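You operate a simulated robot arm through the tools that you are given. There is no shell and no other tool. Be economical: measure what you need, move in short steps, check, and stop when the job is done.

You run a simulated two-armed robot. Do the job below in one go: nothing can be reset, and whatever is moved stays where it is left.

## Task
Take the tape measure from the long bench and leave it on the red seam sample. Put two of the rollers from the long bench on the loading deck. Pick up the green card with one hand, pass it to the other hand and put it on the test mat. Do these in any order. Set down upright: tape measure.

The check looks at the end state, three seconds after you hand in, the way a careful person would. Anything else that was tipped, shoved, dropped, spilled or broken makes it a failure.

## Robot
Two 7-joint arms with two-finger grippers on one trunk, on a base that drives. Base frame: it is fixed to the floor where the robot stands at the start and does not move with it; the origin is under the middle of the robot, x ahead of it, y to its left, z up; the surface under the hand at the start is at about z = 0.9. Readings come in m, degrees, newtons and seconds.
The left shoulder is at the start at [0.064, 0.216, 1.169], the right one opposite. With the tool pointing down near the work surface each hand reaches from about 0.28 to 0.8 m from the robot's upright axis, wherever it stands, measured 20 degrees to its own side. Places, roughly: green card [1.25, -0.5, 1.25]; loading deck [0.9, -3.1, 0.7]; test mat [-0.8, 0.5, 0.9]. Payload 3.18 kg a hand.
The TCP of each hand is the grasp point between the finger pads, 0.03 m short of the fingertips. In the tool frame z runs along the fingers and y along their closing line. Largest opening 0.144 m; the body of the gripper starts 0.103 m behind the TCP.
Orientation is told as [roll, pitch, yaw] about the base's x, y, z axes, in that order, counted from this pose: with the fingers straight down and closing along the base's y, the tool's x points along the base's -x, its y along +y and its z along -z.

## Interface
- The arms move only by the tool apply_moves. It takes "left_steps", "right_steps" or both (then of equal length, played together; a hand with none holds still); each is a list of rows, each a list of 7 numbers: the finger opening in m, from 0 to 0.144, then the shift along the tool's x, y, z in m, then the turn, a rotation vector about the tool's x, y, z in degrees. In form: [[grip, tx, ty, tz, rx, ry, rz], ...]. A call has 1 to 10 rows; each row is the pose to reach, as a shift and turn from the pose commanded when the call began, along the tool's axes at that moment. Rows are played at 5 a second. More than 0.05 m and 8.6 degrees between two rows, or a gripper value outside its range, and nothing of the call is played. Where a pose cannot be reached the arm comes as near as it can. A force on the tool above 40 N (or 10 N above the force at the start of the call, whichever is more), or a blocked arm, ends the call early, and 0.2 s more pass. The fingers move at their own pace and stop on an object; they squeeze with about 27 N. The grip force told is the motor's: it shows also when the fingers shut on nothing. Time passes only in rows, and 0.2 s behind the last, so rows that repeat a pose let the fingers close. It gives the time, the measured TCP pose, the force on the tool (base axes), the opening and the grip force at its end, in the units of the frame above (readings bear some noise), with the torque about the TCP (base axes, N m) and any sound that the robot's microphone picked up.
- Cameras (640 x 400 px; columns grow to the right, rows downward): "scene" is now at [0.1255, 0.0317, 1.328]; the picture's right is [0.43, -0.90, 0.00], its down [-0.75, -0.36, -0.55] and it looks along [0.50, 0.24, -0.83] (base axes); focal length 214 px, centre (320, 200). "left" rides on the left gripper at [0.076, -0.016, -0.143] in its tool frame; the picture's right is [0.21, 0.98, 0.00], its down [-0.84, 0.18, -0.51] and it looks along [-0.50, 0.11, 0.86] (tool axes); focal length 218 px, centre (320, 200). "right" rides on the right gripper at [0.077, 0.016, -0.143] in its tool frame; the picture's right is [-0.21, 0.98, 0.00], its down [-0.84, -0.18, -0.51] and it looks along [-0.50, -0.11, 0.86] (tool axes); focal length 218 px, centre (320, 200). There is no depth. A picture from a camera that has moved, and an enlarged one, comes with that camera's place and axes in the base frame and with its lens.
- camera(camera): a new picture of that camera. No time passes.
- slide_trunk(by): slides the trunk up (or, below 0, down) by that many m; the arms and the scene camera ride with it, the base frame stays. It gives what a move gives, with no picture.
- roll_base(legs): drives the robot by 1 to 6 legs, each [ahead, left, turn to the left] in m, m and degrees, along the robot's own axes; the way and the turn of a leg run together, so that a leg with both is an arc; at most 1.5 m and 180 degrees a leg. The arms and the cameras ride along, it lands a little off, and it stops where it bumps. It gives what a move gives.
- turn_head(pan, tilt): turns the head with the scene camera to pan (to the left, within 80 degrees either way) and tilt (down, from -29 to 69), counted from straight ahead of the robot. It gives what a move gives.
- inspect(camera, box): a new picture of the part [left, top, right, bottom] of that camera's present view, enlarged. No time passes.
- job_done(): hands the job in; it is judged then, once.

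Work in short steps. Places have to be worked out from the pictures, the camera data and where the tool is seen: move nearer, look again, correct. Check each grasp and each placing, and mend what went wrong. You have 165 turns and 130 pictures in all, those below and enlarged ones among them. Open the grippers and draw the arms clear of the work before you hand the job in, unless the task says otherwise; then end with one line.

The tools are called after "Emit:" by a JSON object that holds its "op" and its "data". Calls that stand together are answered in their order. apply_moves: Moves the arms, as the interface text tells. Its arguments: {"type":"object","properties":{"left_steps":{"type":"array","items":{"type":"array","items":{"type":"number"}}},"right_steps":{"type":"array","items":{"type":"array","items":{"type":"number"}}}},"required":[]} The other tools are called the same way: slide_trunk (by) slides the trunk up or down; roll_base (legs) drives the base; turn_head (pan, tilt) turns the head that bears the scene camera; camera (camera) takes a picture; inspect (camera, box) takes an enlarged picture of a part of a camera's view; job_done () hands the job in.

At the start:

```text
time: 0.0
left_tcp_pos: [0.417, -0.0314, 1.1642]
left_ee_rot: [-0.1, -0.1, -0.1]
left_ft_force: [0.5, -0.1, -0.7]
left_moment: [0.0, 0.03, 0.0]
left_finger_gap: 0.1441
left_grasp_force: 0.0
right_tcp_pos: [0.411, -0.4556, 1.2253]
right_ee_rot: [-0.1, 0.0, 0.0]
right_ft_force: [-0.6, 0.3, 0.2]
right_moment: [0.0, 0.01, -0.01]
right_finger_gap: 0.144
right_grasp_force: 0.1
trunk travel left (down, up): [-0.25, 0.119]
robot x, y, heading: [-0.001, 0.0008, 0.2]
head pan, tilt: [25.8, 56.4]
```

scene: 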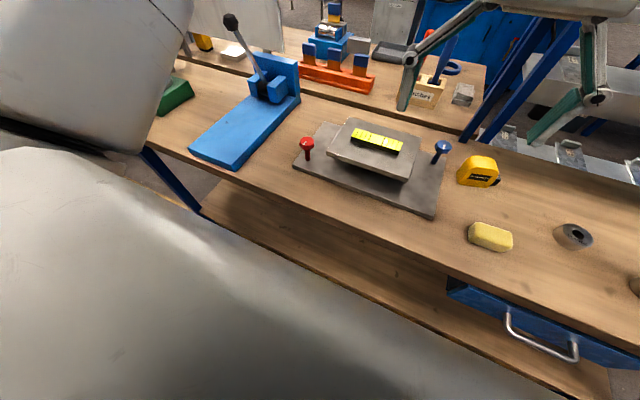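
right: 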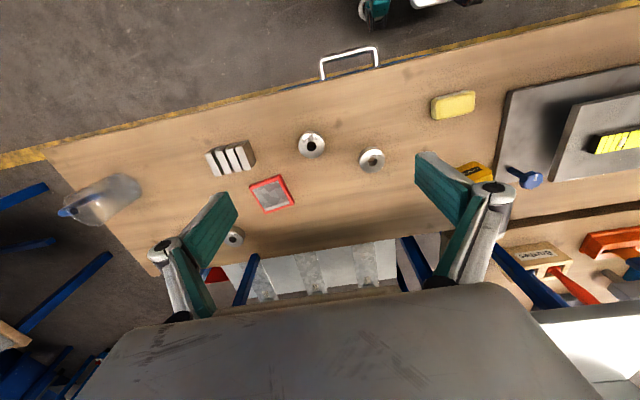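
left: 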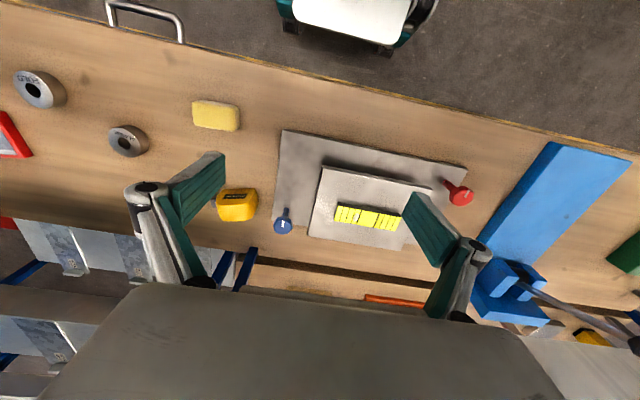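

I'll enlarge the views to identify the objects on the bench first.

Emit:
{"op": "inspect", "data": {"camera": "right", "box": [180, 80, 500, 280]}}

Emit:
{"op": "inspect", "data": {"camera": "left", "box": [0, 60, 280, 235]}}

Emit:
{"op": "turn_head", "data": {"pan": -40, "tilt": 25}}

Emit:
{"op": "camera", "data": {"camera": "scene"}}

```text
2.00 times, centred on (340, 180) of right
camera zoom: at [0.3338, -0.4398, 1.367], right [0.21, 0.98, 0.0], down [0.84, -0.18, 0.51], along [0.5, -0.11, -0.86], focal length 436 px, centre (280, 240)
```

zoom: 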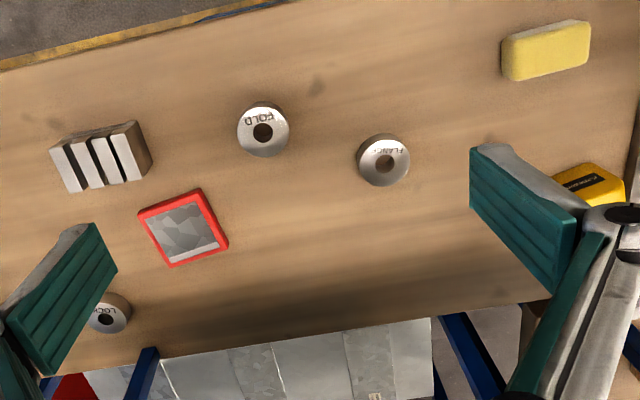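

```text
2.29 times, centred on (140, 148) of left
camera zoom: at [0.3416, -0.0486, 1.3055], right [-0.21, 0.98, 0.0], down [0.84, 0.18, 0.51], along [0.5, 0.1, -0.86], focal length 499 px, centre (731, 320)
```

zoom: 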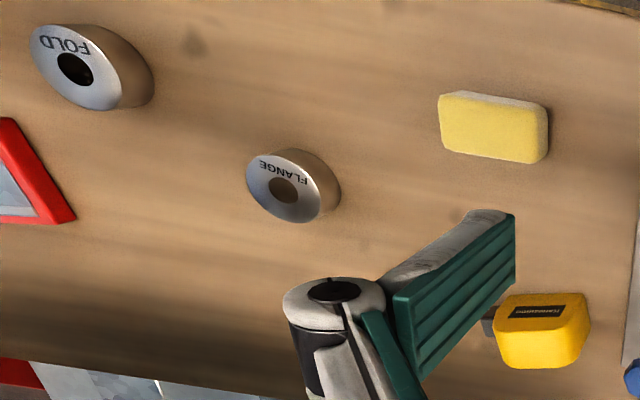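

```text
time: 1.4
left_tcp_pos: [0.4176, -0.0318, 1.1632]
left_ee_rot: [0.0, 0.0, 0.0]
left_ft_force: [-0.4, -0.2, -0.3]
left_moment: [-0.03, 0.01, 0.01]
left_finger_gap: 0.1441
left_grasp_force: 0.1
right_tcp_pos: [0.4104, -0.4555, 1.2259]
right_ee_rot: [0.0, -0.1, 0.0]
right_ft_force: [0.4, 0.6, 0.3]
right_moment: [0.02, 0.02, -0.05]
right_finger_gap: 0.144
right_grasp_force: 0.1
trunk travel left (down, up): [-0.25, 0.119]
robot x, y, heading: [-0.0006, 0.0011, -0.1]
head pan, tilt: [-40.0, 25.0]
```

```text
124 pictures are left
camera scene: at [0.1325, -0.0582, 1.3736], right [-0.64, -0.77, 0.0], down [-0.32, 0.27, -0.91], along [0.69, -0.58, -0.42], focal length 214 px, centre (320, 200)
```

scene: 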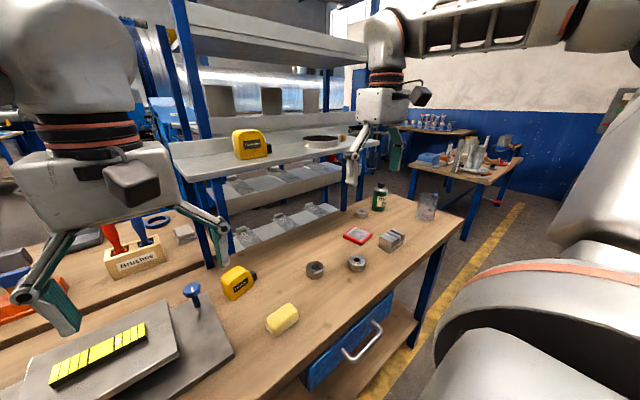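

The tape measure is near (0.60,-0.155) and the red sample near (0.56,-0.61). I'll zoom in on the tape, the far bench and the shelf.

Emit:
{"op": "inspect", "data": {"camera": "scene", "box": [170, 170, 470, 340]}}

Emit:
{"op": "inspect", "data": {"camera": "scene", "box": [340, 90, 560, 230]}}

```text
2.13 times, centred on (320, 255) of scene
camera zoom: at [0.1325, -0.0582, 1.3736], right [-0.64, -0.77, 0.0], down [-0.32, 0.27, -0.91], along [0.69, -0.58, -0.42], focal length 458 px, centre (320, 83)
```

zoom: 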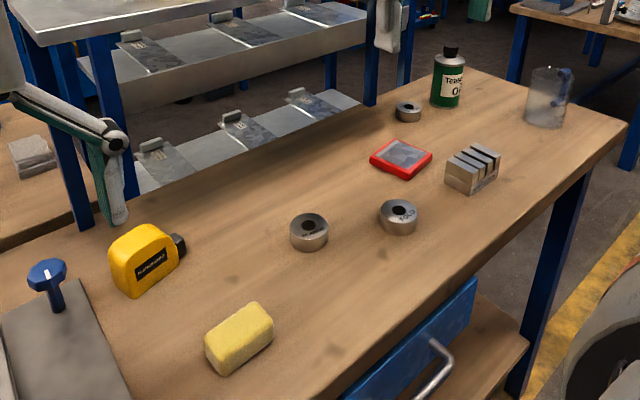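

```text
2.86 times, centred on (450, 160) of scene
camera zoom: at [0.1325, -0.0582, 1.3736], right [-0.64, -0.77, 0.0], down [-0.32, 0.27, -0.91], along [0.69, -0.58, -0.42], focal length 613 px, centre (-51, 314)
```

zoom: 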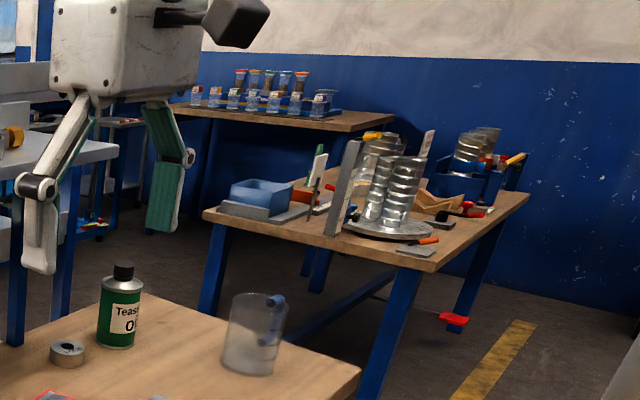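

Tape stands upright: long axis near base y (about (0.2,-0.98)), thickness along x, centre about (0.615,-0.165). I'll move the left hand aside and bring the right hand over the tape, yawed about -79°.

Emit:
{"op": "apply_moves", "data": {"left_steps": [[0.144, 0.01, 0.025, -0.01, 0, 0, 0], [0.144, 0.02, 0.05, -0.02, 0, 0, 0], [0.144, 0.03, 0.075, -0.03, 0, 0, 0], [0.144, 0.04, 0.1, -0.04, 0, 0, 0], [0.144, 0.05, 0.125, -0.05, 0, 0, 0], [0.144, 0.06, 0.15, -0.06, 0, 0, 0], [0.144, 0.07, 0.175, -0.07, 0, 0, 0], [0.144, 0.08, 0.2, -0.08, 0, 0, 0], [0.144, 0.09, 0.225, -0.09, 0, 0, 0], [0.144, 0.1, 0.25, -0.1, 0, 0, 0]], "right_steps": [[0.144, -0.018, 0.029, 0, 0, 0, 7.9], [0.144, -0.036, 0.058, 0, 0, 0, 15.8], [0.144, -0.054, 0.087, 0, 0, 0, 23.7], [0.144, -0.072, 0.116, 0, 0, 0, 31.6], [0.144, -0.09, 0.145, 0, 0, 0, 39.5], [0.144, -0.108, 0.174, 0, 0, 0, 47.4], [0.144, -0.126, 0.203, 0, 0, 0, 55.3], [0.144, -0.144, 0.232, 0, 0, 0, 63.2], [0.144, -0.162, 0.261, 0, 0, 0, 71.1], [0.144, -0.18, 0.29, 0, 0, 0, 79]]}}

Emit:
{"op": "camera", "data": {"camera": "right"}}

Emit:
{"op": "turn_head", "data": {"pan": -15, "tilt": 35}}

Emit:
{"op": "camera", "data": {"camera": "scene"}}

```text
time: 3.1
left_tcp_pos: [0.3426, 0.155, 1.2385]
left_ee_rot: [0.0, 0.0, 0.1]
left_ft_force: [-0.3, -0.1, -0.2]
left_moment: [0.06, 0.0, 0.0]
left_finger_gap: 0.144
left_grasp_force: 0.1
right_tcp_pos: [0.5989, -0.4533, 1.2533]
right_ee_rot: [-4.0, 5.3, -60.5]
right_ft_force: [-0.4, 4.5, 9.1]
right_moment: [0.35, -0.62, 0.42]
right_finger_gap: 0.1452
right_grasp_force: 0.0
right hand out of reach, approached as far as the arm can: row 2, 3, 4, 5, 6, 7, 8
trunk travel left (down, up): [-0.25, 0.119]
robot x, y, heading: [-0.0012, 0.0007, -0.1]
head pan, tilt: [-40.0, 25.0]
stopped in row 8 (right hand): the force on the tool passed its limit at 84 N (the readings are from after the stop); the commanded pose is now the measured one
```

```text
121 pictures are left
camera right: at [0.5918, -0.3865, 1.4007], right [0.95, 0.3, -0.09], down [0.31, -0.84, 0.44], along [0.06, -0.44, -0.89], focal length 218 px, centre (320, 200)
```

right: 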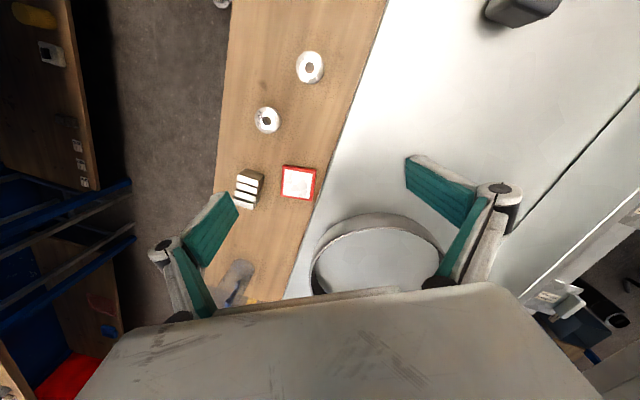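

```text
time: 4.0
left_tcp_pos: [0.3429, 0.1564, 1.2375]
left_ee_rot: [-0.1, 0.0, 0.1]
left_ft_force: [0.1, 0.2, -0.5]
left_moment: [0.0, -0.02, 0.02]
left_finger_gap: 0.1439
left_grasp_force: 0.0
right_tcp_pos: [0.6008, -0.4539, 1.2532]
right_ee_rot: [-4.2, 4.9, -60.6]
right_ft_force: [4.1, 2.0, 17.8]
right_moment: [0.49, -1.27, 0.05]
right_finger_gap: 0.1454
right_grasp_force: 0.0
trunk travel left (down, up): [-0.25, 0.119]
robot x, y, heading: [-0.0039, 0.0003, 0.1]
head pan, tilt: [-15.0, 35.0]
```

```text
120 pictures are left
camera scene: at [0.1463, -0.0201, 1.3582], right [-0.26, -0.97, 0.0], down [-0.55, 0.15, -0.82], along [0.79, -0.21, -0.57], focal length 214 px, centre (320, 200)
```

scene: 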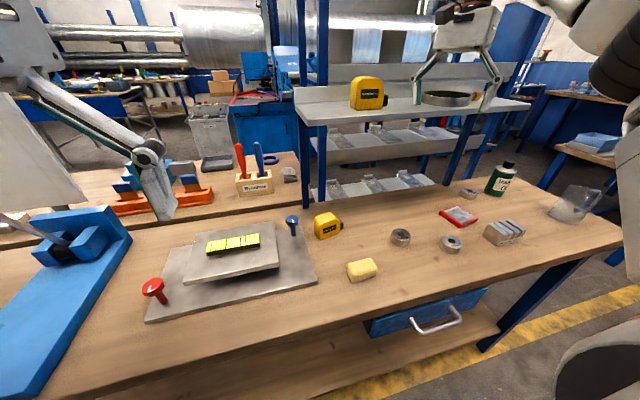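

The right hand hit something at the shelf (force stop). I'll zoom in to see what it touches before moving.

Emit:
{"op": "inspect", "data": {"camera": "scene", "box": [380, 0, 560, 120]}}

Emit:
{"op": "inspect", "data": {"camera": "right", "box": [140, 140, 540, 320]}}

```text
3.33 times, centred on (470, 60) of scene
camera zoom: at [0.1463, -0.0201, 1.3582], right [-0.26, -0.97, 0.0], down [-0.55, 0.15, -0.82], along [0.79, -0.21, -0.57], focal length 715 px, centre (-180, 667)
```

zoom: 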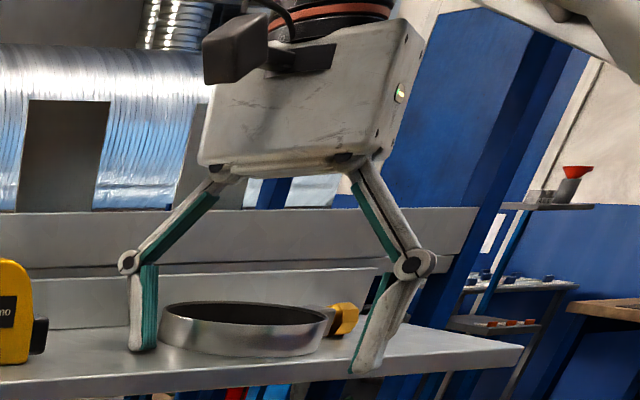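

```text
1.60 times, centred on (340, 230) of right
camera zoom: at [0.5927, -0.3861, 1.3999], right [0.95, 0.3, -0.09], down [0.31, -0.84, 0.44], along [0.06, -0.45, -0.89], focal length 349 px, centre (288, 152)
```

zoom: 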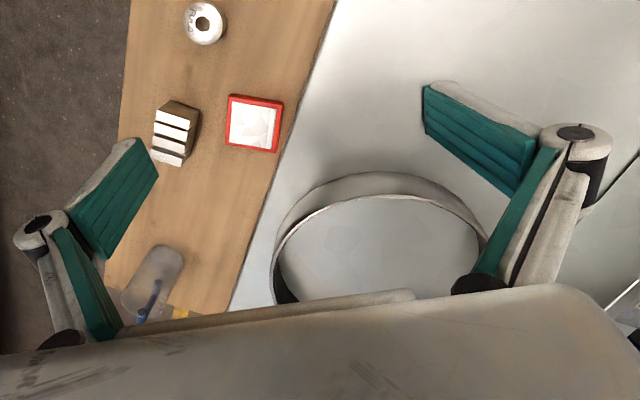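

The ring seems unmoved (about (0.665,-0.51)). The fingers only pressed the shelf top at z≈1.22, and its front edge is near x≈0.6. I'll lift the right hand straight up.

Emit:
{"op": "apply_moves", "data": {"right_steps": [[0.144, 0, 0, -0.02, 0, 0, 0], [0.144, 0, 0, -0.05, 0, 0, 0], [0.144, 0, 0, -0.08, 0, 0, 0]]}}

Emit:
{"op": "inspect", "data": {"camera": "scene", "box": [280, 0, 600, 200]}}

```text
time: 4.8
left_tcp_pos: [0.3422, 0.1549, 1.2369]
left_ee_rot: [-0.1, -0.1, 0.1]
left_ft_force: [-0.4, -0.2, -0.3]
left_moment: [0.0, 0.0, 0.02]
left_finger_gap: 0.144
left_grasp_force: 0.1
right_tcp_pos: [0.5657, -0.4552, 1.29]
right_ee_rot: [-4.1, 5.0, -60.2]
right_ft_force: [-0.3, -0.4, 0.1]
right_moment: [-0.03, -0.03, 0.04]
right_finger_gap: 0.144
right_grasp_force: 0.1
right hand out of reach, approached as far as the arm can: row 1, 2, 3
trunk travel left (down, up): [-0.25, 0.119]
robot x, y, heading: [-0.0, 0.0031, 0.0]
head pan, tilt: [-15.0, 35.0]
```

```text
2.00 times, centred on (440, 100) of scene
camera zoom: at [0.1464, -0.0214, 1.358], right [-0.26, -0.97, 0.0], down [-0.55, 0.15, -0.82], along [0.79, -0.21, -0.57], focal length 429 px, centre (80, 400)
```

zoom: 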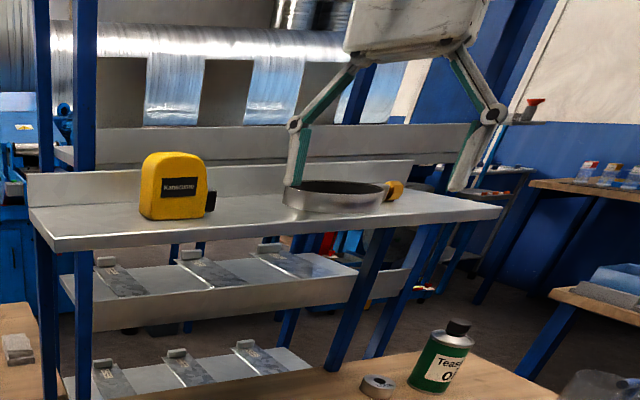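

Hand is clear of the shelf and the ring is in place. I'll back the right hand off to about (0.42,-0.40) and undo the yaw; then I'll approach the tape tilted forward, closing along y, so the hand stays clear of the shelf.

Emit:
{"op": "apply_moves", "data": {"right_steps": [[0.144, 0.015, -0.013, 0, 0, 0, 0], [0.144, 0.03, -0.026, 0, 0, 0, -7.5], [0.144, 0.045, -0.039, 0, 0, 0, -15], [0.144, 0.06, -0.052, 0, 0, 0, -22.5], [0.144, 0.075, -0.065, 0, 0, 0, -30], [0.144, 0.09, -0.08, 0, 0, 0, -37.5], [0.144, 0.1, -0.09, 0, 0, 0, -45], [0.144, 0.11, -0.1, 0, 0, 0, -52.5], [0.144, 0.118, -0.105, 0, 0, 0, -60], [0.144, 0.118, -0.105, 0, 0, 0, -60]]}}

```text
time: 7.0
left_tcp_pos: [0.3447, 0.1554, 1.2368]
left_ee_rot: [0.0, 0.1, 0.1]
left_ft_force: [-0.1, -0.1, 1.0]
left_moment: [0.02, -0.01, 0.04]
left_finger_gap: 0.144
left_grasp_force: 0.0
right_tcp_pos: [0.4189, -0.4063, 1.3055]
right_ee_rot: [2.3, 6.3, -0.3]
right_ft_force: [-0.9, -0.5, -0.4]
right_moment: [0.0, 0.03, 0.0]
right_finger_gap: 0.1442
right_grasp_force: 0.0
right hand out of reach, approached as far as the arm can: row 1, 2
trunk travel left (down, up): [-0.25, 0.119]
robot x, y, heading: [0.0002, 0.0035, 0.2]
head pan, tilt: [-15.0, 35.0]
```

Now I'll swing to a pre-grasp near (0.49,-0.17,1.08), pitch about -35°, with the fingers narrowed to 0.115, and take a look.

Emit:
{"op": "apply_moves", "data": {"right_steps": [[0.144, -0.01, 0.024, 0.022, 0.2, -4.1, 0], [0.144, -0.019, 0.047, 0.043, 0.5, -8.2, 0], [0.144, -0.029, 0.071, 0.065, 0.7, -12.3, 0], [0.144, -0.038, 0.094, 0.086, 1, -16.4, 0], [0.144, -0.048, 0.118, 0.108, 1.2, -20.5, 0], [0.115, -0.057, 0.142, 0.13, 1.4, -24.6, 0], [0.115, -0.067, 0.165, 0.151, 1.7, -28.7, 0], [0.115, -0.076, 0.189, 0.173, 2, -32.8, 0], [0.115, -0.086, 0.212, 0.194, 2.2, -36.9, 0], [0.115, -0.095, 0.236, 0.216, 2.3, -41, 0]]}}

Emit:
{"op": "camera", "data": {"camera": "right"}}

Emit:
{"op": "inspect", "data": {"camera": "scene", "box": [220, 80, 540, 280]}}

```text
time: 9.2
left_tcp_pos: [0.3446, 0.1532, 1.236]
left_ee_rot: [0.1, 0.2, 0.1]
left_ft_force: [0.6, -0.2, -0.1]
left_moment: [0.04, 0.08, -0.04]
left_finger_gap: 0.1439
left_grasp_force: 0.1
right_tcp_pos: [0.4919, -0.405, 1.0927]
right_ee_rot: [9.3, -33.1, 2.8]
right_ft_force: [0.0, -0.8, -0.9]
right_moment: [0.05, 0.02, 0.05]
right_finger_gap: 0.1148
right_grasp_force: 0.0
right hand out of reach, approached as far as the arm can: row 3, 4, 5, 6, 7, 8, 9, 10
trunk travel left (down, up): [-0.25, 0.119]
robot x, y, heading: [-0.0013, -0.002, 0.2]
head pan, tilt: [-15.0, 35.0]
```

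```text
116 pictures are left
camera right: at [0.3504, -0.4205, 1.1726], right [0.04, 0.97, 0.25], down [0.46, -0.24, 0.85], along [0.89, 0.08, -0.46], focal length 218 px, centre (320, 200)
```

right: 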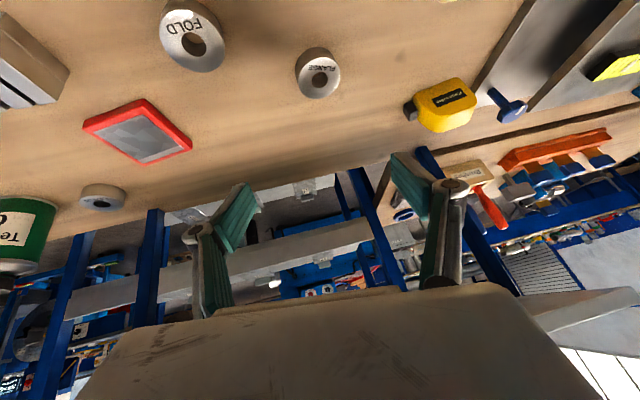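

```text
2.00 times, centred on (380, 180) of scene
camera zoom: at [0.1491, -0.0233, 1.3574], right [-0.26, -0.97, 0.0], down [-0.56, 0.15, -0.82], along [0.79, -0.21, -0.58], focal length 429 px, centre (200, 240)
```

zoom: 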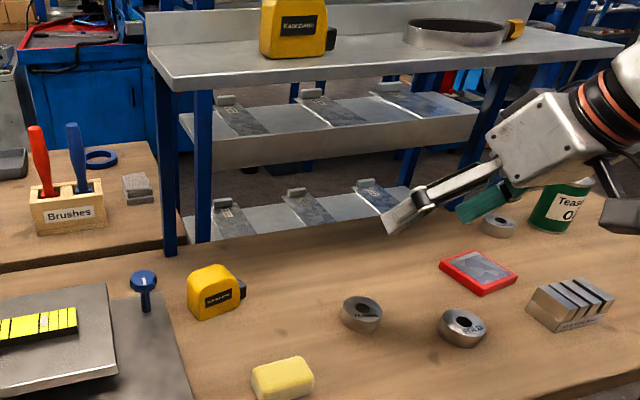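

The right arm won't reach inward past y≈-0.4, so I'll drive the base left 0.24 m to put the tape in front of that arm. First I'll draw the left hand back a little.

Emit:
{"op": "roll_base", "data": {"legs": [[0, 0.24, 0]]}}

Emit:
{"op": "camera", "data": {"camera": "right"}}

Emit:
{"op": "camera", "data": {"camera": "scene"}}

```text
time: 11.9
left_tcp_pos: [0.3432, 0.3959, 1.2367]
left_ee_rot: [-0.1, 0.0, 0.0]
left_ft_force: [-0.1, -0.6, -0.8]
left_moment: [-0.02, 0.0, 0.01]
left_finger_gap: 0.144
left_grasp_force: 0.1
right_tcp_pos: [0.4901, -0.1638, 1.0967]
right_ee_rot: [9.1, -33.2, 2.9]
right_ft_force: [0.2, 0.0, -0.1]
right_moment: [0.02, -0.02, 0.01]
right_finger_gap: 0.115
right_grasp_force: 0.0
trunk travel left (down, up): [-0.25, 0.119]
robot x, y, heading: [0.0002, 0.243, 0.4]
head pan, tilt: [-15.0, 35.0]
```

```text
114 pictures are left
camera right: at [0.3484, -0.1786, 1.1739], right [0.04, 0.97, 0.24], down [0.46, -0.23, 0.86], along [0.89, 0.08, -0.45], focal length 218 px, centre (320, 200)
```

right: 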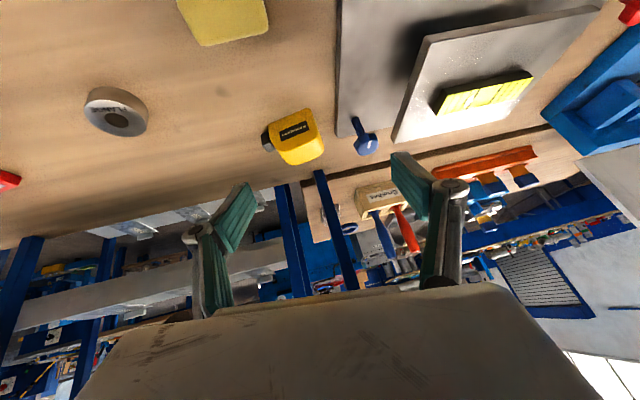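

```text
113 pictures are left
camera scene: at [0.1472, 0.2193, 1.3579], right [-0.26, -0.97, 0.0], down [-0.55, 0.15, -0.82], along [0.79, -0.21, -0.57], focal length 214 px, centre (320, 200)
```

scene: 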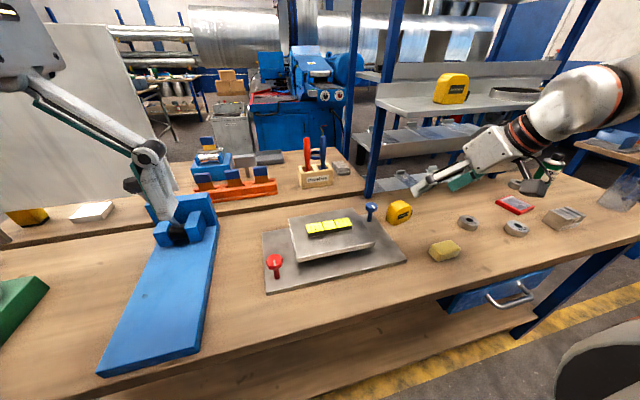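

Tape body spans y≈-0.20 to -0.13, hook to -0.215, centre ≈(0.605,-0.17), yaw about +13°. I'll level the roll, yaw to match and go to a pre-grasp at (0.54,-0.185,1.04).

Emit:
{"op": "apply_moves", "data": {"right_steps": [[0.115, -0.005, -0.0175, 0.035, 1.9, 0, -4.2], [0.115, -0.0097, -0.035, 0.07, 3.7, 0, -8.4], [0.115, -0.0097, -0.035, 0.07, 3.7, 0, -8.4]]}}

Emit:
{"op": "camera", "data": {"camera": "right"}}

Emit:
{"op": "inspect", "data": {"camera": "scene", "box": [340, 120, 580, 270]}}

```text
time: 12.7
left_tcp_pos: [0.3429, 0.3957, 1.2372]
left_ee_rot: [-0.2, 0.1, 0.1]
left_ft_force: [0.4, -0.1, 0.3]
left_moment: [0.0, -0.03, -0.02]
left_finger_gap: 0.1438
left_grasp_force: 0.0
right_tcp_pos: [0.5414, -0.1858, 1.0396]
right_ee_rot: [0.2, -34.0, 13.1]
right_ft_force: [0.3, -0.9, -0.5]
right_moment: [0.01, -0.01, -0.04]
right_finger_gap: 0.115
right_grasp_force: 0.0
trunk travel left (down, up): [-0.25, 0.119]
robot x, y, heading: [-0.0038, 0.2363, 0.4]
head pan, tilt: [-15.0, 35.0]
```

```text
112 pictures are left
camera right: at [0.3979, -0.2039, 1.1156], right [-0.06, 0.99, 0.12], down [0.45, -0.08, 0.89], along [0.89, 0.1, -0.44], focal length 218 px, centre (320, 200)
```

right: 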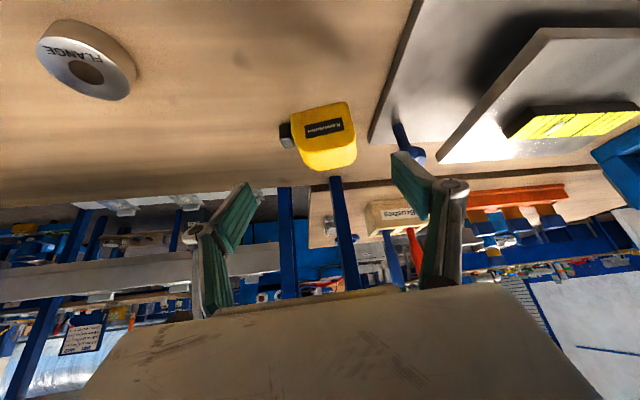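

```text
2.67 times, centred on (460, 195) of scene
camera zoom: at [0.1464, 0.2191, 1.3581], right [-0.26, -0.97, 0.0], down [-0.55, 0.15, -0.82], along [0.79, -0.21, -0.57], focal length 572 px, centre (-53, 213)
```

zoom: 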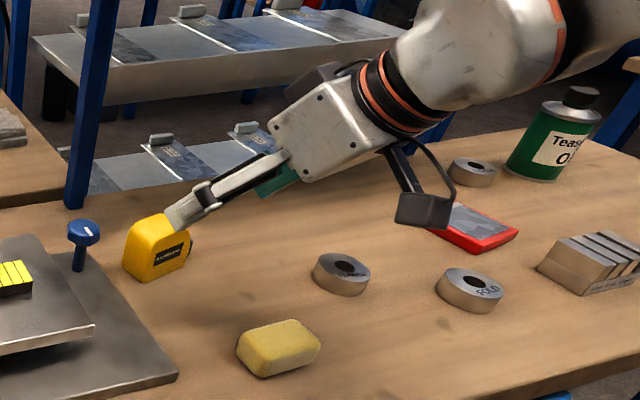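

The tape is centred between the fingers along the tool's approach line. I'll advance 0.115 m along tool z.

Emit:
{"op": "apply_moves", "data": {"right_steps": [[0.115, 0, 0, 0.03, 0, 0, 0], [0.115, 0, 0, 0.06, 0, 0, 0], [0.115, 0, 0, 0.09, 0, 0, 0], [0.115, 0, 0, 0.113, 0, 0, 0], [0.115, 0, 0, 0.113, 0, 0, 0]]}}

Emit:
{"op": "camera", "data": {"camera": "right"}}

Emit:
{"op": "inspect", "data": {"camera": "scene", "box": [340, 140, 500, 240]}}

```text
time: 13.9
left_tcp_pos: [0.3431, 0.3955, 1.2369]
left_ee_rot: [0.0, 0.0, -0.1]
left_ft_force: [0.9, 0.7, 0.0]
left_moment: [0.02, -0.01, -0.02]
left_finger_gap: 0.1438
left_grasp_force: 0.1
right_tcp_pos: [0.6027, -0.1861, 0.9467]
right_ee_rot: [0.5, -34.0, 13.1]
right_ft_force: [0.5, 1.2, -0.5]
right_moment: [0.04, -0.01, 0.05]
right_finger_gap: 0.1156
right_grasp_force: 0.7
right hand out of reach, approached as far as the arm can: row 1, 2, 3, 4, 5
trunk travel left (down, up): [-0.25, 0.119]
robot x, y, heading: [0.0044, 0.241, -0.2]
head pan, tilt: [-15.0, 35.0]
```

```text
110 pictures are left
camera right: at [0.4608, -0.2052, 1.0219], right [-0.06, 0.99, 0.12], down [0.45, -0.09, 0.89], along [0.89, 0.11, -0.44], focal length 218 px, centre (320, 200)
```

right: 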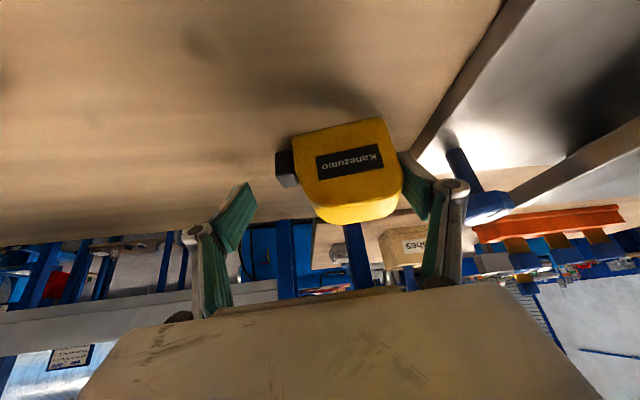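

```text
4.00 times, centred on (420, 190) of scene
camera zoom: at [0.1468, 0.2192, 1.358], right [-0.26, -0.97, 0.0], down [-0.55, 0.15, -0.82], along [0.79, -0.21, -0.57], focal length 858 px, centre (-80, 240)
```

zoom: 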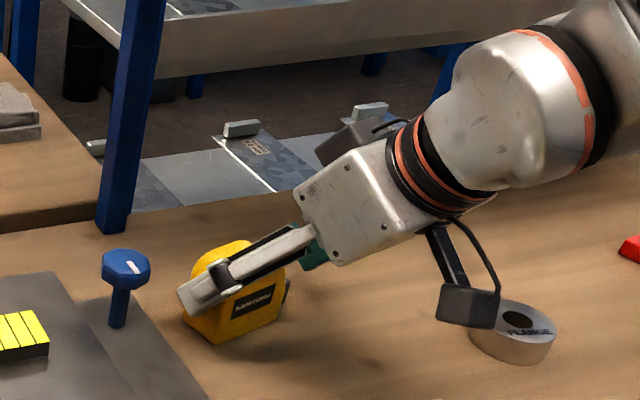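

The reach limit left the hand 1.5 cm too far to -y, so the left finger nearly touches. I'll drive the base 0.016 m left to centre.

Emit:
{"op": "roll_base", "data": {"legs": [[0, 0.016, 0]]}}

Emit:
{"op": "camera", "data": {"camera": "right"}}

```text
time: 14.8
left_tcp_pos: [0.3437, 0.4117, 1.2379]
left_ee_rot: [-0.2, 0.0, -0.1]
left_ft_force: [-0.4, 0.2, -0.3]
left_moment: [-0.04, 0.04, -0.03]
left_finger_gap: 0.1439
left_grasp_force: 0.2
right_tcp_pos: [0.6042, -0.1705, 0.9457]
right_ee_rot: [0.5, -33.9, 13.0]
right_ft_force: [0.1, 0.5, -0.1]
right_moment: [-0.02, 0.02, 0.01]
right_finger_gap: 0.1152
right_grasp_force: 0.0
trunk travel left (down, up): [-0.25, 0.119]
robot x, y, heading: [0.0008, 0.2588, 0.2]
head pan, tilt: [-15.0, 35.0]
```

```text
108 pictures are left
camera right: at [0.4607, -0.1891, 1.0222], right [-0.06, 0.99, 0.12], down [0.45, -0.09, 0.89], along [0.89, 0.11, -0.44], focal length 218 px, centre (320, 200)
```

right: 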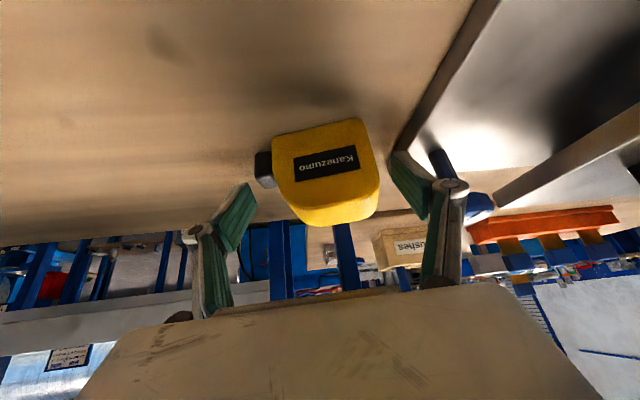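

Now centred; closing the fingers on the tape.

Emit:
{"op": "apply_moves", "data": {"right_steps": [[0.09, 0, 0, 0, 0, 0, 0], [0.07, 0, 0, 0, 0, 0, 0], [0.05, 0, 0, 0, 0, 0, 0], [0.04, 0, 0, 0, 0, 0, 0], [0.04, 0, 0, 0, 0, 0, 0]]}}

Emit:
{"op": "camera", "data": {"camera": "right"}}

```text
time: 16.0
left_tcp_pos: [0.3439, 0.4101, 1.2366]
left_ee_rot: [0.0, 0.1, 0.0]
left_ft_force: [0.0, -0.2, 0.9]
left_moment: [0.02, 0.0, 0.01]
left_finger_gap: 0.1442
left_grasp_force: 0.2
right_tcp_pos: [0.6038, -0.1702, 0.9472]
right_ee_rot: [0.4, -34.1, 13.0]
right_ft_force: [-2.3, 1.6, 2.9]
right_moment: [0.16, -0.04, 0.08]
right_finger_gap: 0.0871
right_grasp_force: 27.1
trunk travel left (down, up): [-0.25, 0.119]
robot x, y, heading: [0.0006, 0.2567, 0.1]
head pan, tilt: [-15.0, 35.0]
```

```text
107 pictures are left
camera right: at [0.4604, -0.1894, 1.0221], right [-0.06, 0.99, 0.12], down [0.45, -0.09, 0.89], along [0.89, 0.11, -0.44], focal length 218 px, centre (320, 200)
```

right: 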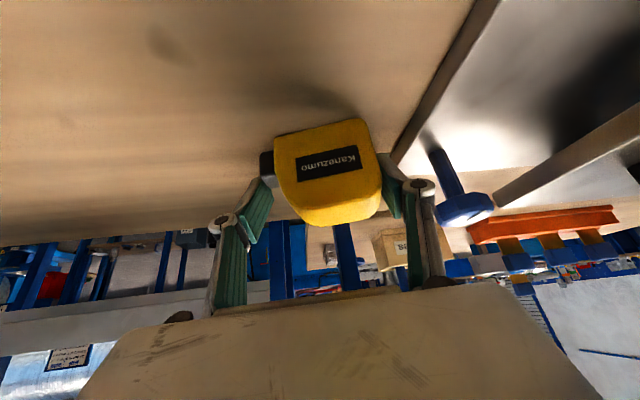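

Gripped at 27 N, opening 0.087 (body plus hook). I'll lift 4 cm straight up and check that it holds.

Emit:
{"op": "apply_moves", "data": {"right_steps": [[0.04, -0.006, 0, -0.008, 0, 0, 0], [0.04, -0.0112, 0, -0.0165, 0, 0, 0], [0.04, -0.017, 0, -0.025, 0, 0, 0], [0.04, -0.0224, 0, -0.033, 0, 0, 0]]}}

Emit:
{"op": "camera", "data": {"camera": "right"}}

Emit:
{"op": "inspect", "data": {"camera": "scene", "box": [340, 120, 580, 270]}}

```text
time: 17.0
left_tcp_pos: [0.3434, 0.412, 1.237]
left_ee_rot: [0.0, 0.0, 0.1]
left_ft_force: [-0.2, 0.9, -0.3]
left_moment: [0.02, -0.03, 0.0]
left_finger_gap: 0.1441
left_grasp_force: 0.1
right_tcp_pos: [0.6027, -0.1718, 0.9848]
right_ee_rot: [0.6, -34.0, 13.0]
right_ft_force: [0.7, -0.8, -3.0]
right_moment: [-0.06, -0.05, 0.02]
right_finger_gap: 0.0866
right_grasp_force: 27.0
trunk travel left (down, up): [-0.25, 0.119]
robot x, y, heading: [-0.0006, 0.2565, 0.1]
head pan, tilt: [-15.0, 35.0]
```

```text
106 pictures are left
camera right: at [0.4607, -0.1901, 1.0615], right [-0.06, 0.99, 0.12], down [0.45, -0.09, 0.89], along [0.89, 0.11, -0.44], focal length 218 px, centre (320, 200)
```

right: 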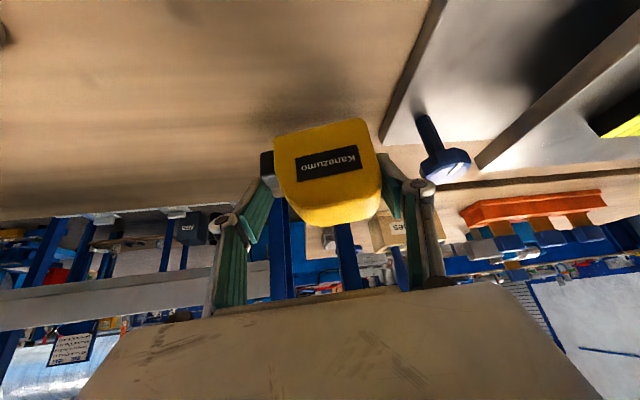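

```text
2.67 times, centred on (460, 195) of scene
camera zoom: at [0.1472, 0.2348, 1.3579], right [-0.26, -0.97, 0.0], down [-0.55, 0.15, -0.82], along [0.79, -0.21, -0.57], focal length 572 px, centre (-53, 213)
```

zoom: 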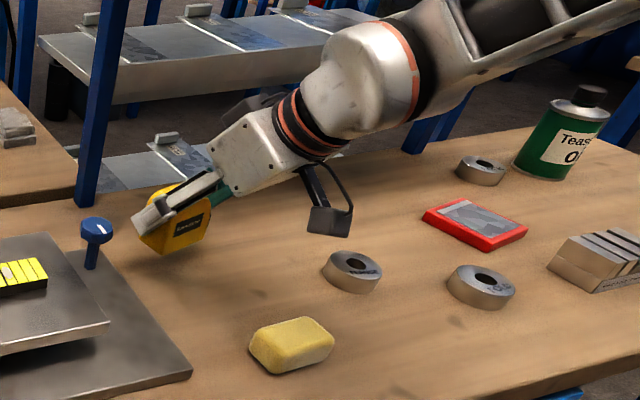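

Held firmly. The sample's centre is at about (0.56,-0.61), its sides are yawed ~10°, so the present yaw fits. I'll retract and raise, then drive right 0.455 m.

Emit:
{"op": "apply_moves", "data": {"right_steps": [[0.04, 0.004, 0.002, -0.025, 0, 0, 0], [0.04, 0.012, 0.005, -0.05, 0, 0, 0], [0.04, 0.02, 0.01, -0.075, 0, 0, 0], [0.04, 0.028, 0.012, -0.1, 0, 0, 0], [0.04, 0.035, 0.015, -0.126, 0, 0, 0]]}}

Emit:
{"op": "roll_base", "data": {"legs": [[0, -0.455, 0]]}}

Emit:
{"op": "camera", "data": {"camera": "right"}}

Emit:
{"op": "camera", "data": {"camera": "scene"}}

```text
time: 18.2
left_tcp_pos: [0.3435, 0.412, 1.2377]
left_ee_rot: [0.0, -0.1, -0.1]
left_ft_force: [-0.1, 0.1, 0.3]
left_moment: [0.03, -0.04, 0.03]
left_finger_gap: 0.1439
left_grasp_force: 0.0
right_tcp_pos: [0.5009, -0.1801, 1.0714]
right_ee_rot: [0.5, -33.9, 13.0]
right_ft_force: [0.0, -0.5, -4.2]
right_moment: [-0.02, -0.04, 0.0]
right_finger_gap: 0.0868
right_grasp_force: 26.6
trunk travel left (down, up): [-0.25, 0.119]
robot x, y, heading: [-0.0005, 0.2546, 0.0]
head pan, tilt: [-15.0, 35.0]
```

```text
time: 22.7
left_tcp_pos: [0.3432, -0.05, 1.2368]
left_ee_rot: [0.0, 0.1, -0.2]
left_ft_force: [1.1, -1.2, -0.1]
left_moment: [0.0, 0.0, -0.01]
left_finger_gap: 0.144
left_grasp_force: 0.0
right_tcp_pos: [0.5014, -0.6415, 1.0712]
right_ee_rot: [0.6, -33.9, 12.8]
right_ft_force: [0.7, -0.1, -4.0]
right_moment: [-0.07, -0.01, -0.03]
right_finger_gap: 0.0867
right_grasp_force: 26.3
trunk travel left (down, up): [-0.25, 0.119]
robot x, y, heading: [-0.0018, -0.2051, -0.1]
head pan, tilt: [-15.0, 35.0]
```

```text
104 pictures are left
camera right: at [0.3595, -0.6593, 1.1464], right [-0.06, 0.99, 0.12], down [0.45, -0.09, 0.89], along [0.89, 0.11, -0.44], focal length 218 px, centre (320, 200)
```

right: 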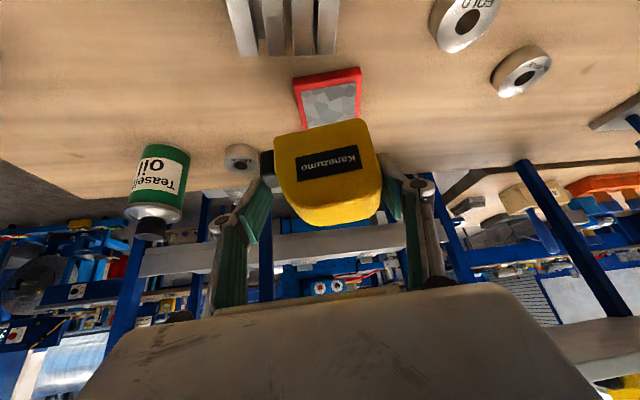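

```text
103 pictures are left
camera scene: at [0.147, -0.2256, 1.3578], right [-0.26, -0.97, 0.0], down [-0.55, 0.15, -0.82], along [0.79, -0.21, -0.57], focal length 214 px, centre (320, 200)
```

scene: 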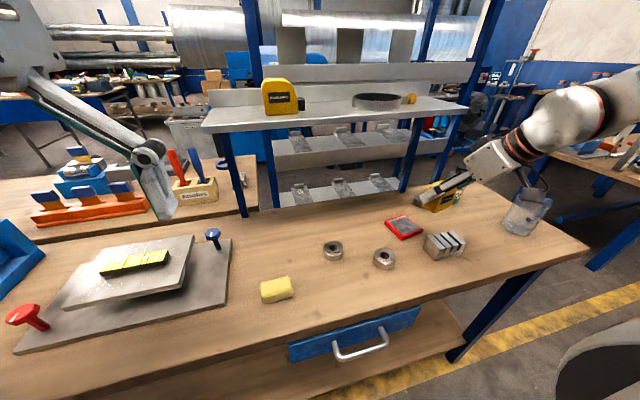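

The sample's re-measured centre agrees, (0.56,-0.61). I'll advance to just above it: TCP (0.557,-0.614,0.985).

Emit:
{"op": "apply_moves", "data": {"right_steps": [[0.04, 0, 0.005, 0.03, 0, 0, 0], [0.04, -0.001, 0.01, 0.06, 0, 0, 0], [0.04, -0.002, 0.0143, 0.085, 0, 0, 0], [0.04, -0.002, 0.0143, 0.105, 0, 0, 0], [0.04, -0.002, 0.0143, 0.105, 0, 0, 0]]}}

Emit:
{"op": "camera", "data": {"camera": "right"}}

Emit:
{"op": "inspect", "data": {"camera": "scene", "box": [320, 150, 560, 300]}}

```text
time: 23.9
left_tcp_pos: [0.3424, -0.0492, 1.2368]
left_ee_rot: [-0.1, 0.1, -0.1]
left_ft_force: [-0.1, 0.2, 0.9]
left_moment: [0.0, 0.02, -0.01]
left_finger_gap: 0.1441
left_grasp_force: 0.0
right_tcp_pos: [0.5583, -0.6263, 0.9869]
right_ee_rot: [1.2, -33.9, 13.0]
right_ft_force: [-0.7, 0.4, -3.4]
right_moment: [-0.05, -0.03, -0.01]
right_finger_gap: 0.0869
right_grasp_force: 27.4
right hand out of reach, approached as far as the arm can: row 2, 3, 4, 5
trunk travel left (down, up): [-0.25, 0.119]
robot x, y, heading: [-0.0007, -0.2002, -0.2]
head pan, tilt: [-15.0, 35.0]
```

```text
102 pictures are left
camera right: at [0.4163, -0.6462, 1.0627], right [-0.06, 0.99, 0.13], down [0.45, -0.09, 0.89], along [0.89, 0.12, -0.44], focal length 218 px, centre (320, 200)
```

right: 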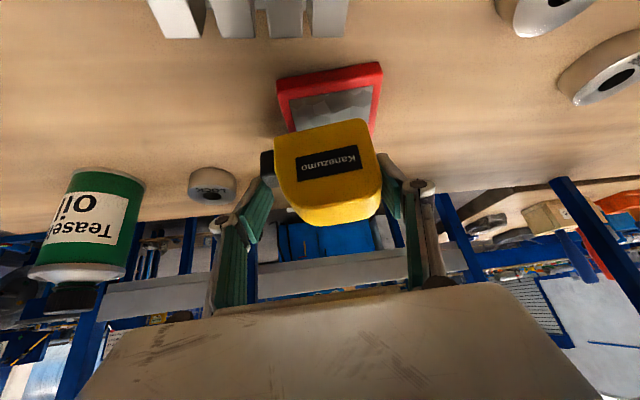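

```text
2.67 times, centred on (440, 225) of scene
camera zoom: at [0.1464, -0.2254, 1.358], right [-0.26, -0.97, 0.0], down [-0.55, 0.15, -0.82], along [0.79, -0.21, -0.57], focal length 572 px, centre (0, 133)
```

zoom: 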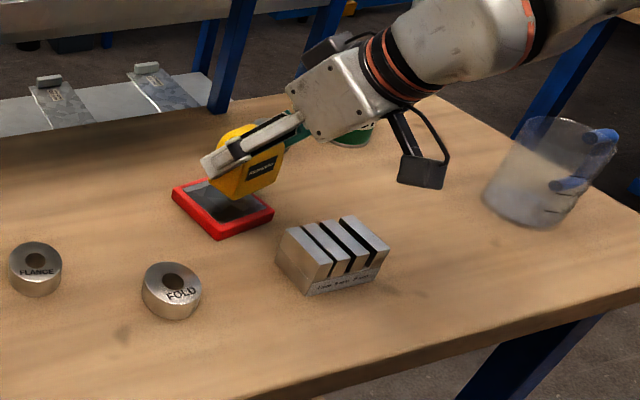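

Needs +0.013 m in y; the arm is at its inward limit, so the base goes left 0.013 m.

Emit:
{"op": "roll_base", "data": {"legs": [[0, 0.013, 0]]}}

Emit:
{"op": "apply_moves", "data": {"right_steps": [[0.04, 0.006, 0, 0.008, 0, 0, 0], [0.04, 0.008, 0, 0.0125, 0, 0, 0]]}}

Emit:
{"op": "inspect", "data": {"camera": "scene", "box": [360, 170, 520, 270]}}

Emit:
{"op": "camera", "data": {"camera": "right"}}

```text
time: 24.7
left_tcp_pos: [0.3442, -0.0364, 1.237]
left_ee_rot: [-0.1, 0.1, -0.1]
left_ft_force: [0.2, 0.1, 0.4]
left_moment: [-0.04, 0.0, -0.02]
left_finger_gap: 0.144
left_grasp_force: 0.1
right_tcp_pos: [0.5587, -0.6126, 0.9865]
right_ee_rot: [1.2, -34.0, 13.0]
right_ft_force: [-0.5, 0.0, -5.0]
right_moment: [-0.03, -0.03, -0.01]
right_finger_gap: 0.0868
right_grasp_force: 27.1
trunk travel left (down, up): [-0.25, 0.119]
robot x, y, heading: [-0.0005, -0.1899, -0.3]
head pan, tilt: [-15.0, 35.0]
```

```text
time: 25.3
left_tcp_pos: [0.343, -0.0363, 1.2371]
left_ee_rot: [0.0, 0.1, -0.1]
left_ft_force: [0.2, 0.1, -0.1]
left_moment: [0.04, 0.02, -0.01]
left_finger_gap: 0.1442
left_grasp_force: 0.0
right_tcp_pos: [0.5594, -0.6126, 0.9726]
right_ee_rot: [1.3, -34.0, 12.9]
right_ft_force: [0.3, 0.5, -4.6]
right_moment: [-0.01, -0.03, -0.01]
right_finger_gap: 0.0868
right_grasp_force: 26.6
trunk travel left (down, up): [-0.25, 0.119]
robot x, y, heading: [-0.0027, -0.1914, -0.2]
head pan, tilt: [-15.0, 35.0]
```

```text
4.00 times, centred on (440, 220) of scene
camera zoom: at [0.147, -0.2125, 1.3579], right [-0.26, -0.97, 0.0], down [-0.55, 0.15, -0.82], along [0.79, -0.21, -0.57], focal length 858 px, centre (-160, 120)
```

zoom: 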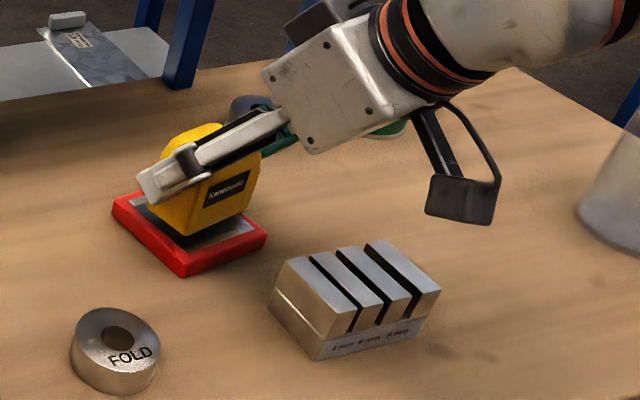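

```text
99 pictures are left
camera right: at [0.4169, -0.6338, 1.0475], right [-0.06, 0.99, 0.14], down [0.45, -0.09, 0.89], along [0.89, 0.12, -0.44], focal length 218 px, centre (320, 200)
```

right: 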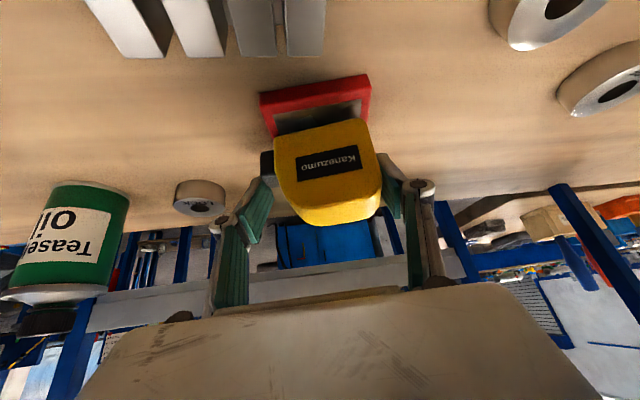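

Well aligned over the sample. I'll lower in small steps until contact.

Emit:
{"op": "apply_moves", "data": {"right_steps": [[0.04, 0.0022, -0.003, 0.0033, 0, 0, 0], [0.04, 0.0045, -0.003, 0.0066, 0, 0, 0], [0.04, 0.0056, -0.003, 0.0083, 0, 0, 0], [0.04, 0.0056, -0.003, 0.0083, 0, 0, 0]]}}

Emit:
{"op": "inspect", "data": {"camera": "scene", "box": [360, 170, 520, 270]}}

```text
time: 26.3
left_tcp_pos: [0.3418, -0.0355, 1.237]
left_ee_rot: [-0.1, 0.0, -0.2]
left_ft_force: [0.7, 0.9, 0.7]
left_moment: [-0.03, -0.02, -0.01]
left_finger_gap: 0.1441
left_grasp_force: 0.1
right_tcp_pos: [0.561, -0.6155, 0.9632]
right_ee_rot: [1.0, -34.2, 13.1]
right_ft_force: [-1.4, -1.2, 11.7]
right_moment: [-0.55, 0.19, -0.02]
right_finger_gap: 0.0868
right_grasp_force: 26.8
trunk travel left (down, up): [-0.25, 0.119]
robot x, y, heading: [-0.0041, -0.1922, -0.1]
head pan, tilt: [-15.0, 35.0]
```

```text
4.00 times, centred on (440, 220) of scene
camera zoom: at [0.1456, -0.212, 1.3582], right [-0.26, -0.97, 0.0], down [-0.55, 0.15, -0.82], along [0.79, -0.21, -0.57], focal length 858 px, centre (-160, 120)
```

zoom: 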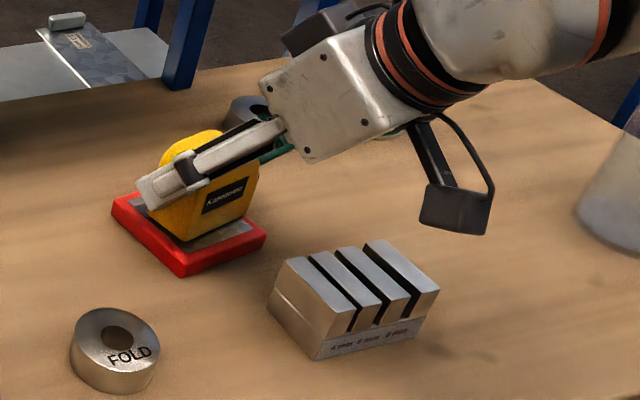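

Contact with ~15 N upward; the tape is seated. Releasing, then retreating along the tool axis.

Emit:
{"op": "apply_moves", "data": {"right_steps": [[0.092, 0, 0, 0, 0, 0, 0], [0.105, 0, 0, 0, 0, 0, 0], [0.125, 0, 0, 0, 0, 0, 0], [0.125, 0, 0, 0, 0, 0, 0], [0.125, 0, 0, -0.04, 0, 0, 0], [0.125, 0, 0, -0.08, 0, 0, 0], [0.125, 0, 0, -0.12, 0, 0, 0], [0.125, 0, 0, -0.15, 0, 0, 0]]}}

Emit:
{"op": "camera", "data": {"camera": "right"}}

Emit:
{"op": "inspect", "data": {"camera": "scene", "box": [320, 150, 560, 300]}}

```text
time: 28.1
left_tcp_pos: [0.3428, -0.0355, 1.237]
left_ee_rot: [0.0, 0.0, 0.0]
left_ft_force: [-0.3, -0.8, 0.1]
left_moment: [0.03, -0.04, 0.03]
left_finger_gap: 0.1442
left_grasp_force: 0.1
right_tcp_pos: [0.4783, -0.6387, 1.0871]
right_ee_rot: [1.2, -34.1, 12.8]
right_ft_force: [0.5, -0.5, -0.8]
right_moment: [-0.01, -0.01, 0.02]
right_finger_gap: 0.1249
right_grasp_force: 0.1
trunk travel left (down, up): [-0.25, 0.119]
robot x, y, heading: [-0.001, -0.1908, -0.2]
head pan, tilt: [-15.0, 35.0]
```

```text
97 pictures are left
camera right: at [0.3361, -0.6581, 1.1629], right [-0.06, 0.99, 0.13], down [0.45, -0.09, 0.89], along [0.89, 0.12, -0.44], focal length 218 px, centre (320, 200)
```

right: 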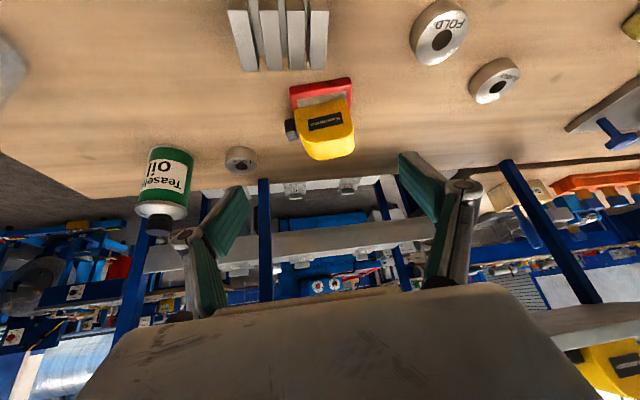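

```text
2.67 times, centred on (440, 225) of scene
camera zoom: at [0.1461, -0.2125, 1.358], right [-0.26, -0.97, 0.0], down [-0.55, 0.15, -0.82], along [0.79, -0.21, -0.57], focal length 572 px, centre (0, 133)
```

zoom: 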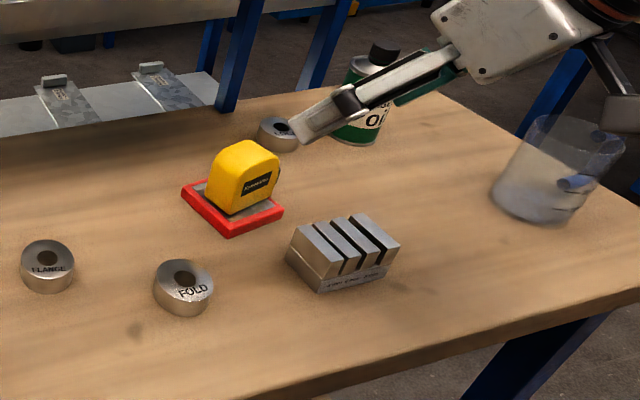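

The tape stands upright on the sample. Next the FOLD roller, at about (0.46,-0.486), with the right hand: drive left 0.14 and turn the tool straight down above it.

Emit:
{"op": "roll_base", "data": {"legs": [[0, 0.14, 0]]}}

Emit:
{"op": "apply_moves", "data": {"right_steps": [[0.125, 0.003, 0.003, 0, 1.0, 6.8, 2.5], [0.125, 0.006, 0.006, 0, 2.0, 13.5, 5.0], [0.125, 0.01, 0.01, -0.001, 2.9, 20.3, 7.6], [0.11, 0.013, 0.013, -0.002, 3.9, 27, 10.1], [0.1, 0.016, 0.016, -0.0025, 4.9, 33.8, 12.6], [0.1, 0.016, 0.016, -0.0025, 4.9, 33.8, 12.6]]}}

Emit:
{"op": "camera", "data": {"camera": "right"}}

```text
time: 30.0
left_tcp_pos: [0.3428, 0.1033, 1.237]
left_ee_rot: [-0.1, -0.1, 0.0]
left_ft_force: [-0.2, 0.3, 0.1]
left_moment: [-0.01, 0.0, -0.01]
left_finger_gap: 0.1442
left_grasp_force: 0.1
right_tcp_pos: [0.4797, -0.498, 1.0854]
right_ee_rot: [1.3, -34.0, 13.0]
right_ft_force: [0.3, 0.0, -0.4]
right_moment: [-0.03, -0.04, -0.03]
right_finger_gap: 0.1249
right_grasp_force: 0.0
trunk travel left (down, up): [-0.25, 0.119]
robot x, y, heading: [0.0007, -0.0518, 0.0]
head pan, tilt: [-15.0, 35.0]
```

```text
time: 31.4
left_tcp_pos: [0.3427, 0.1028, 1.2377]
left_ee_rot: [0.0, 0.0, -0.1]
left_ft_force: [-0.3, 0.1, 0.1]
left_moment: [-0.02, -0.05, -0.02]
left_finger_gap: 0.1442
left_grasp_force: 0.0
right_tcp_pos: [0.4616, -0.4874, 1.0802]
right_ee_rot: [-0.1, 0.2, 0.4]
right_ft_force: [0.3, 0.3, 0.5]
right_moment: [-0.02, -0.04, 0.0]
right_finger_gap: 0.0999
right_grasp_force: 0.0
trunk travel left (down, up): [-0.25, 0.119]
robot x, y, heading: [0.0006, -0.0525, 0.1]
head pan, tilt: [-15.0, 35.0]
```

```text
95 pictures are left
camera right: at [0.3854, -0.4721, 1.2234], right [0.2, 0.98, 0.0], down [0.84, -0.17, 0.51], along [0.5, -0.1, -0.86], focal length 218 px, centre (320, 200)
```

right: 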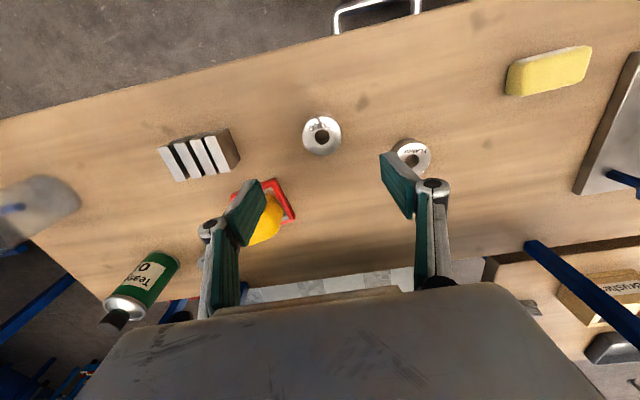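

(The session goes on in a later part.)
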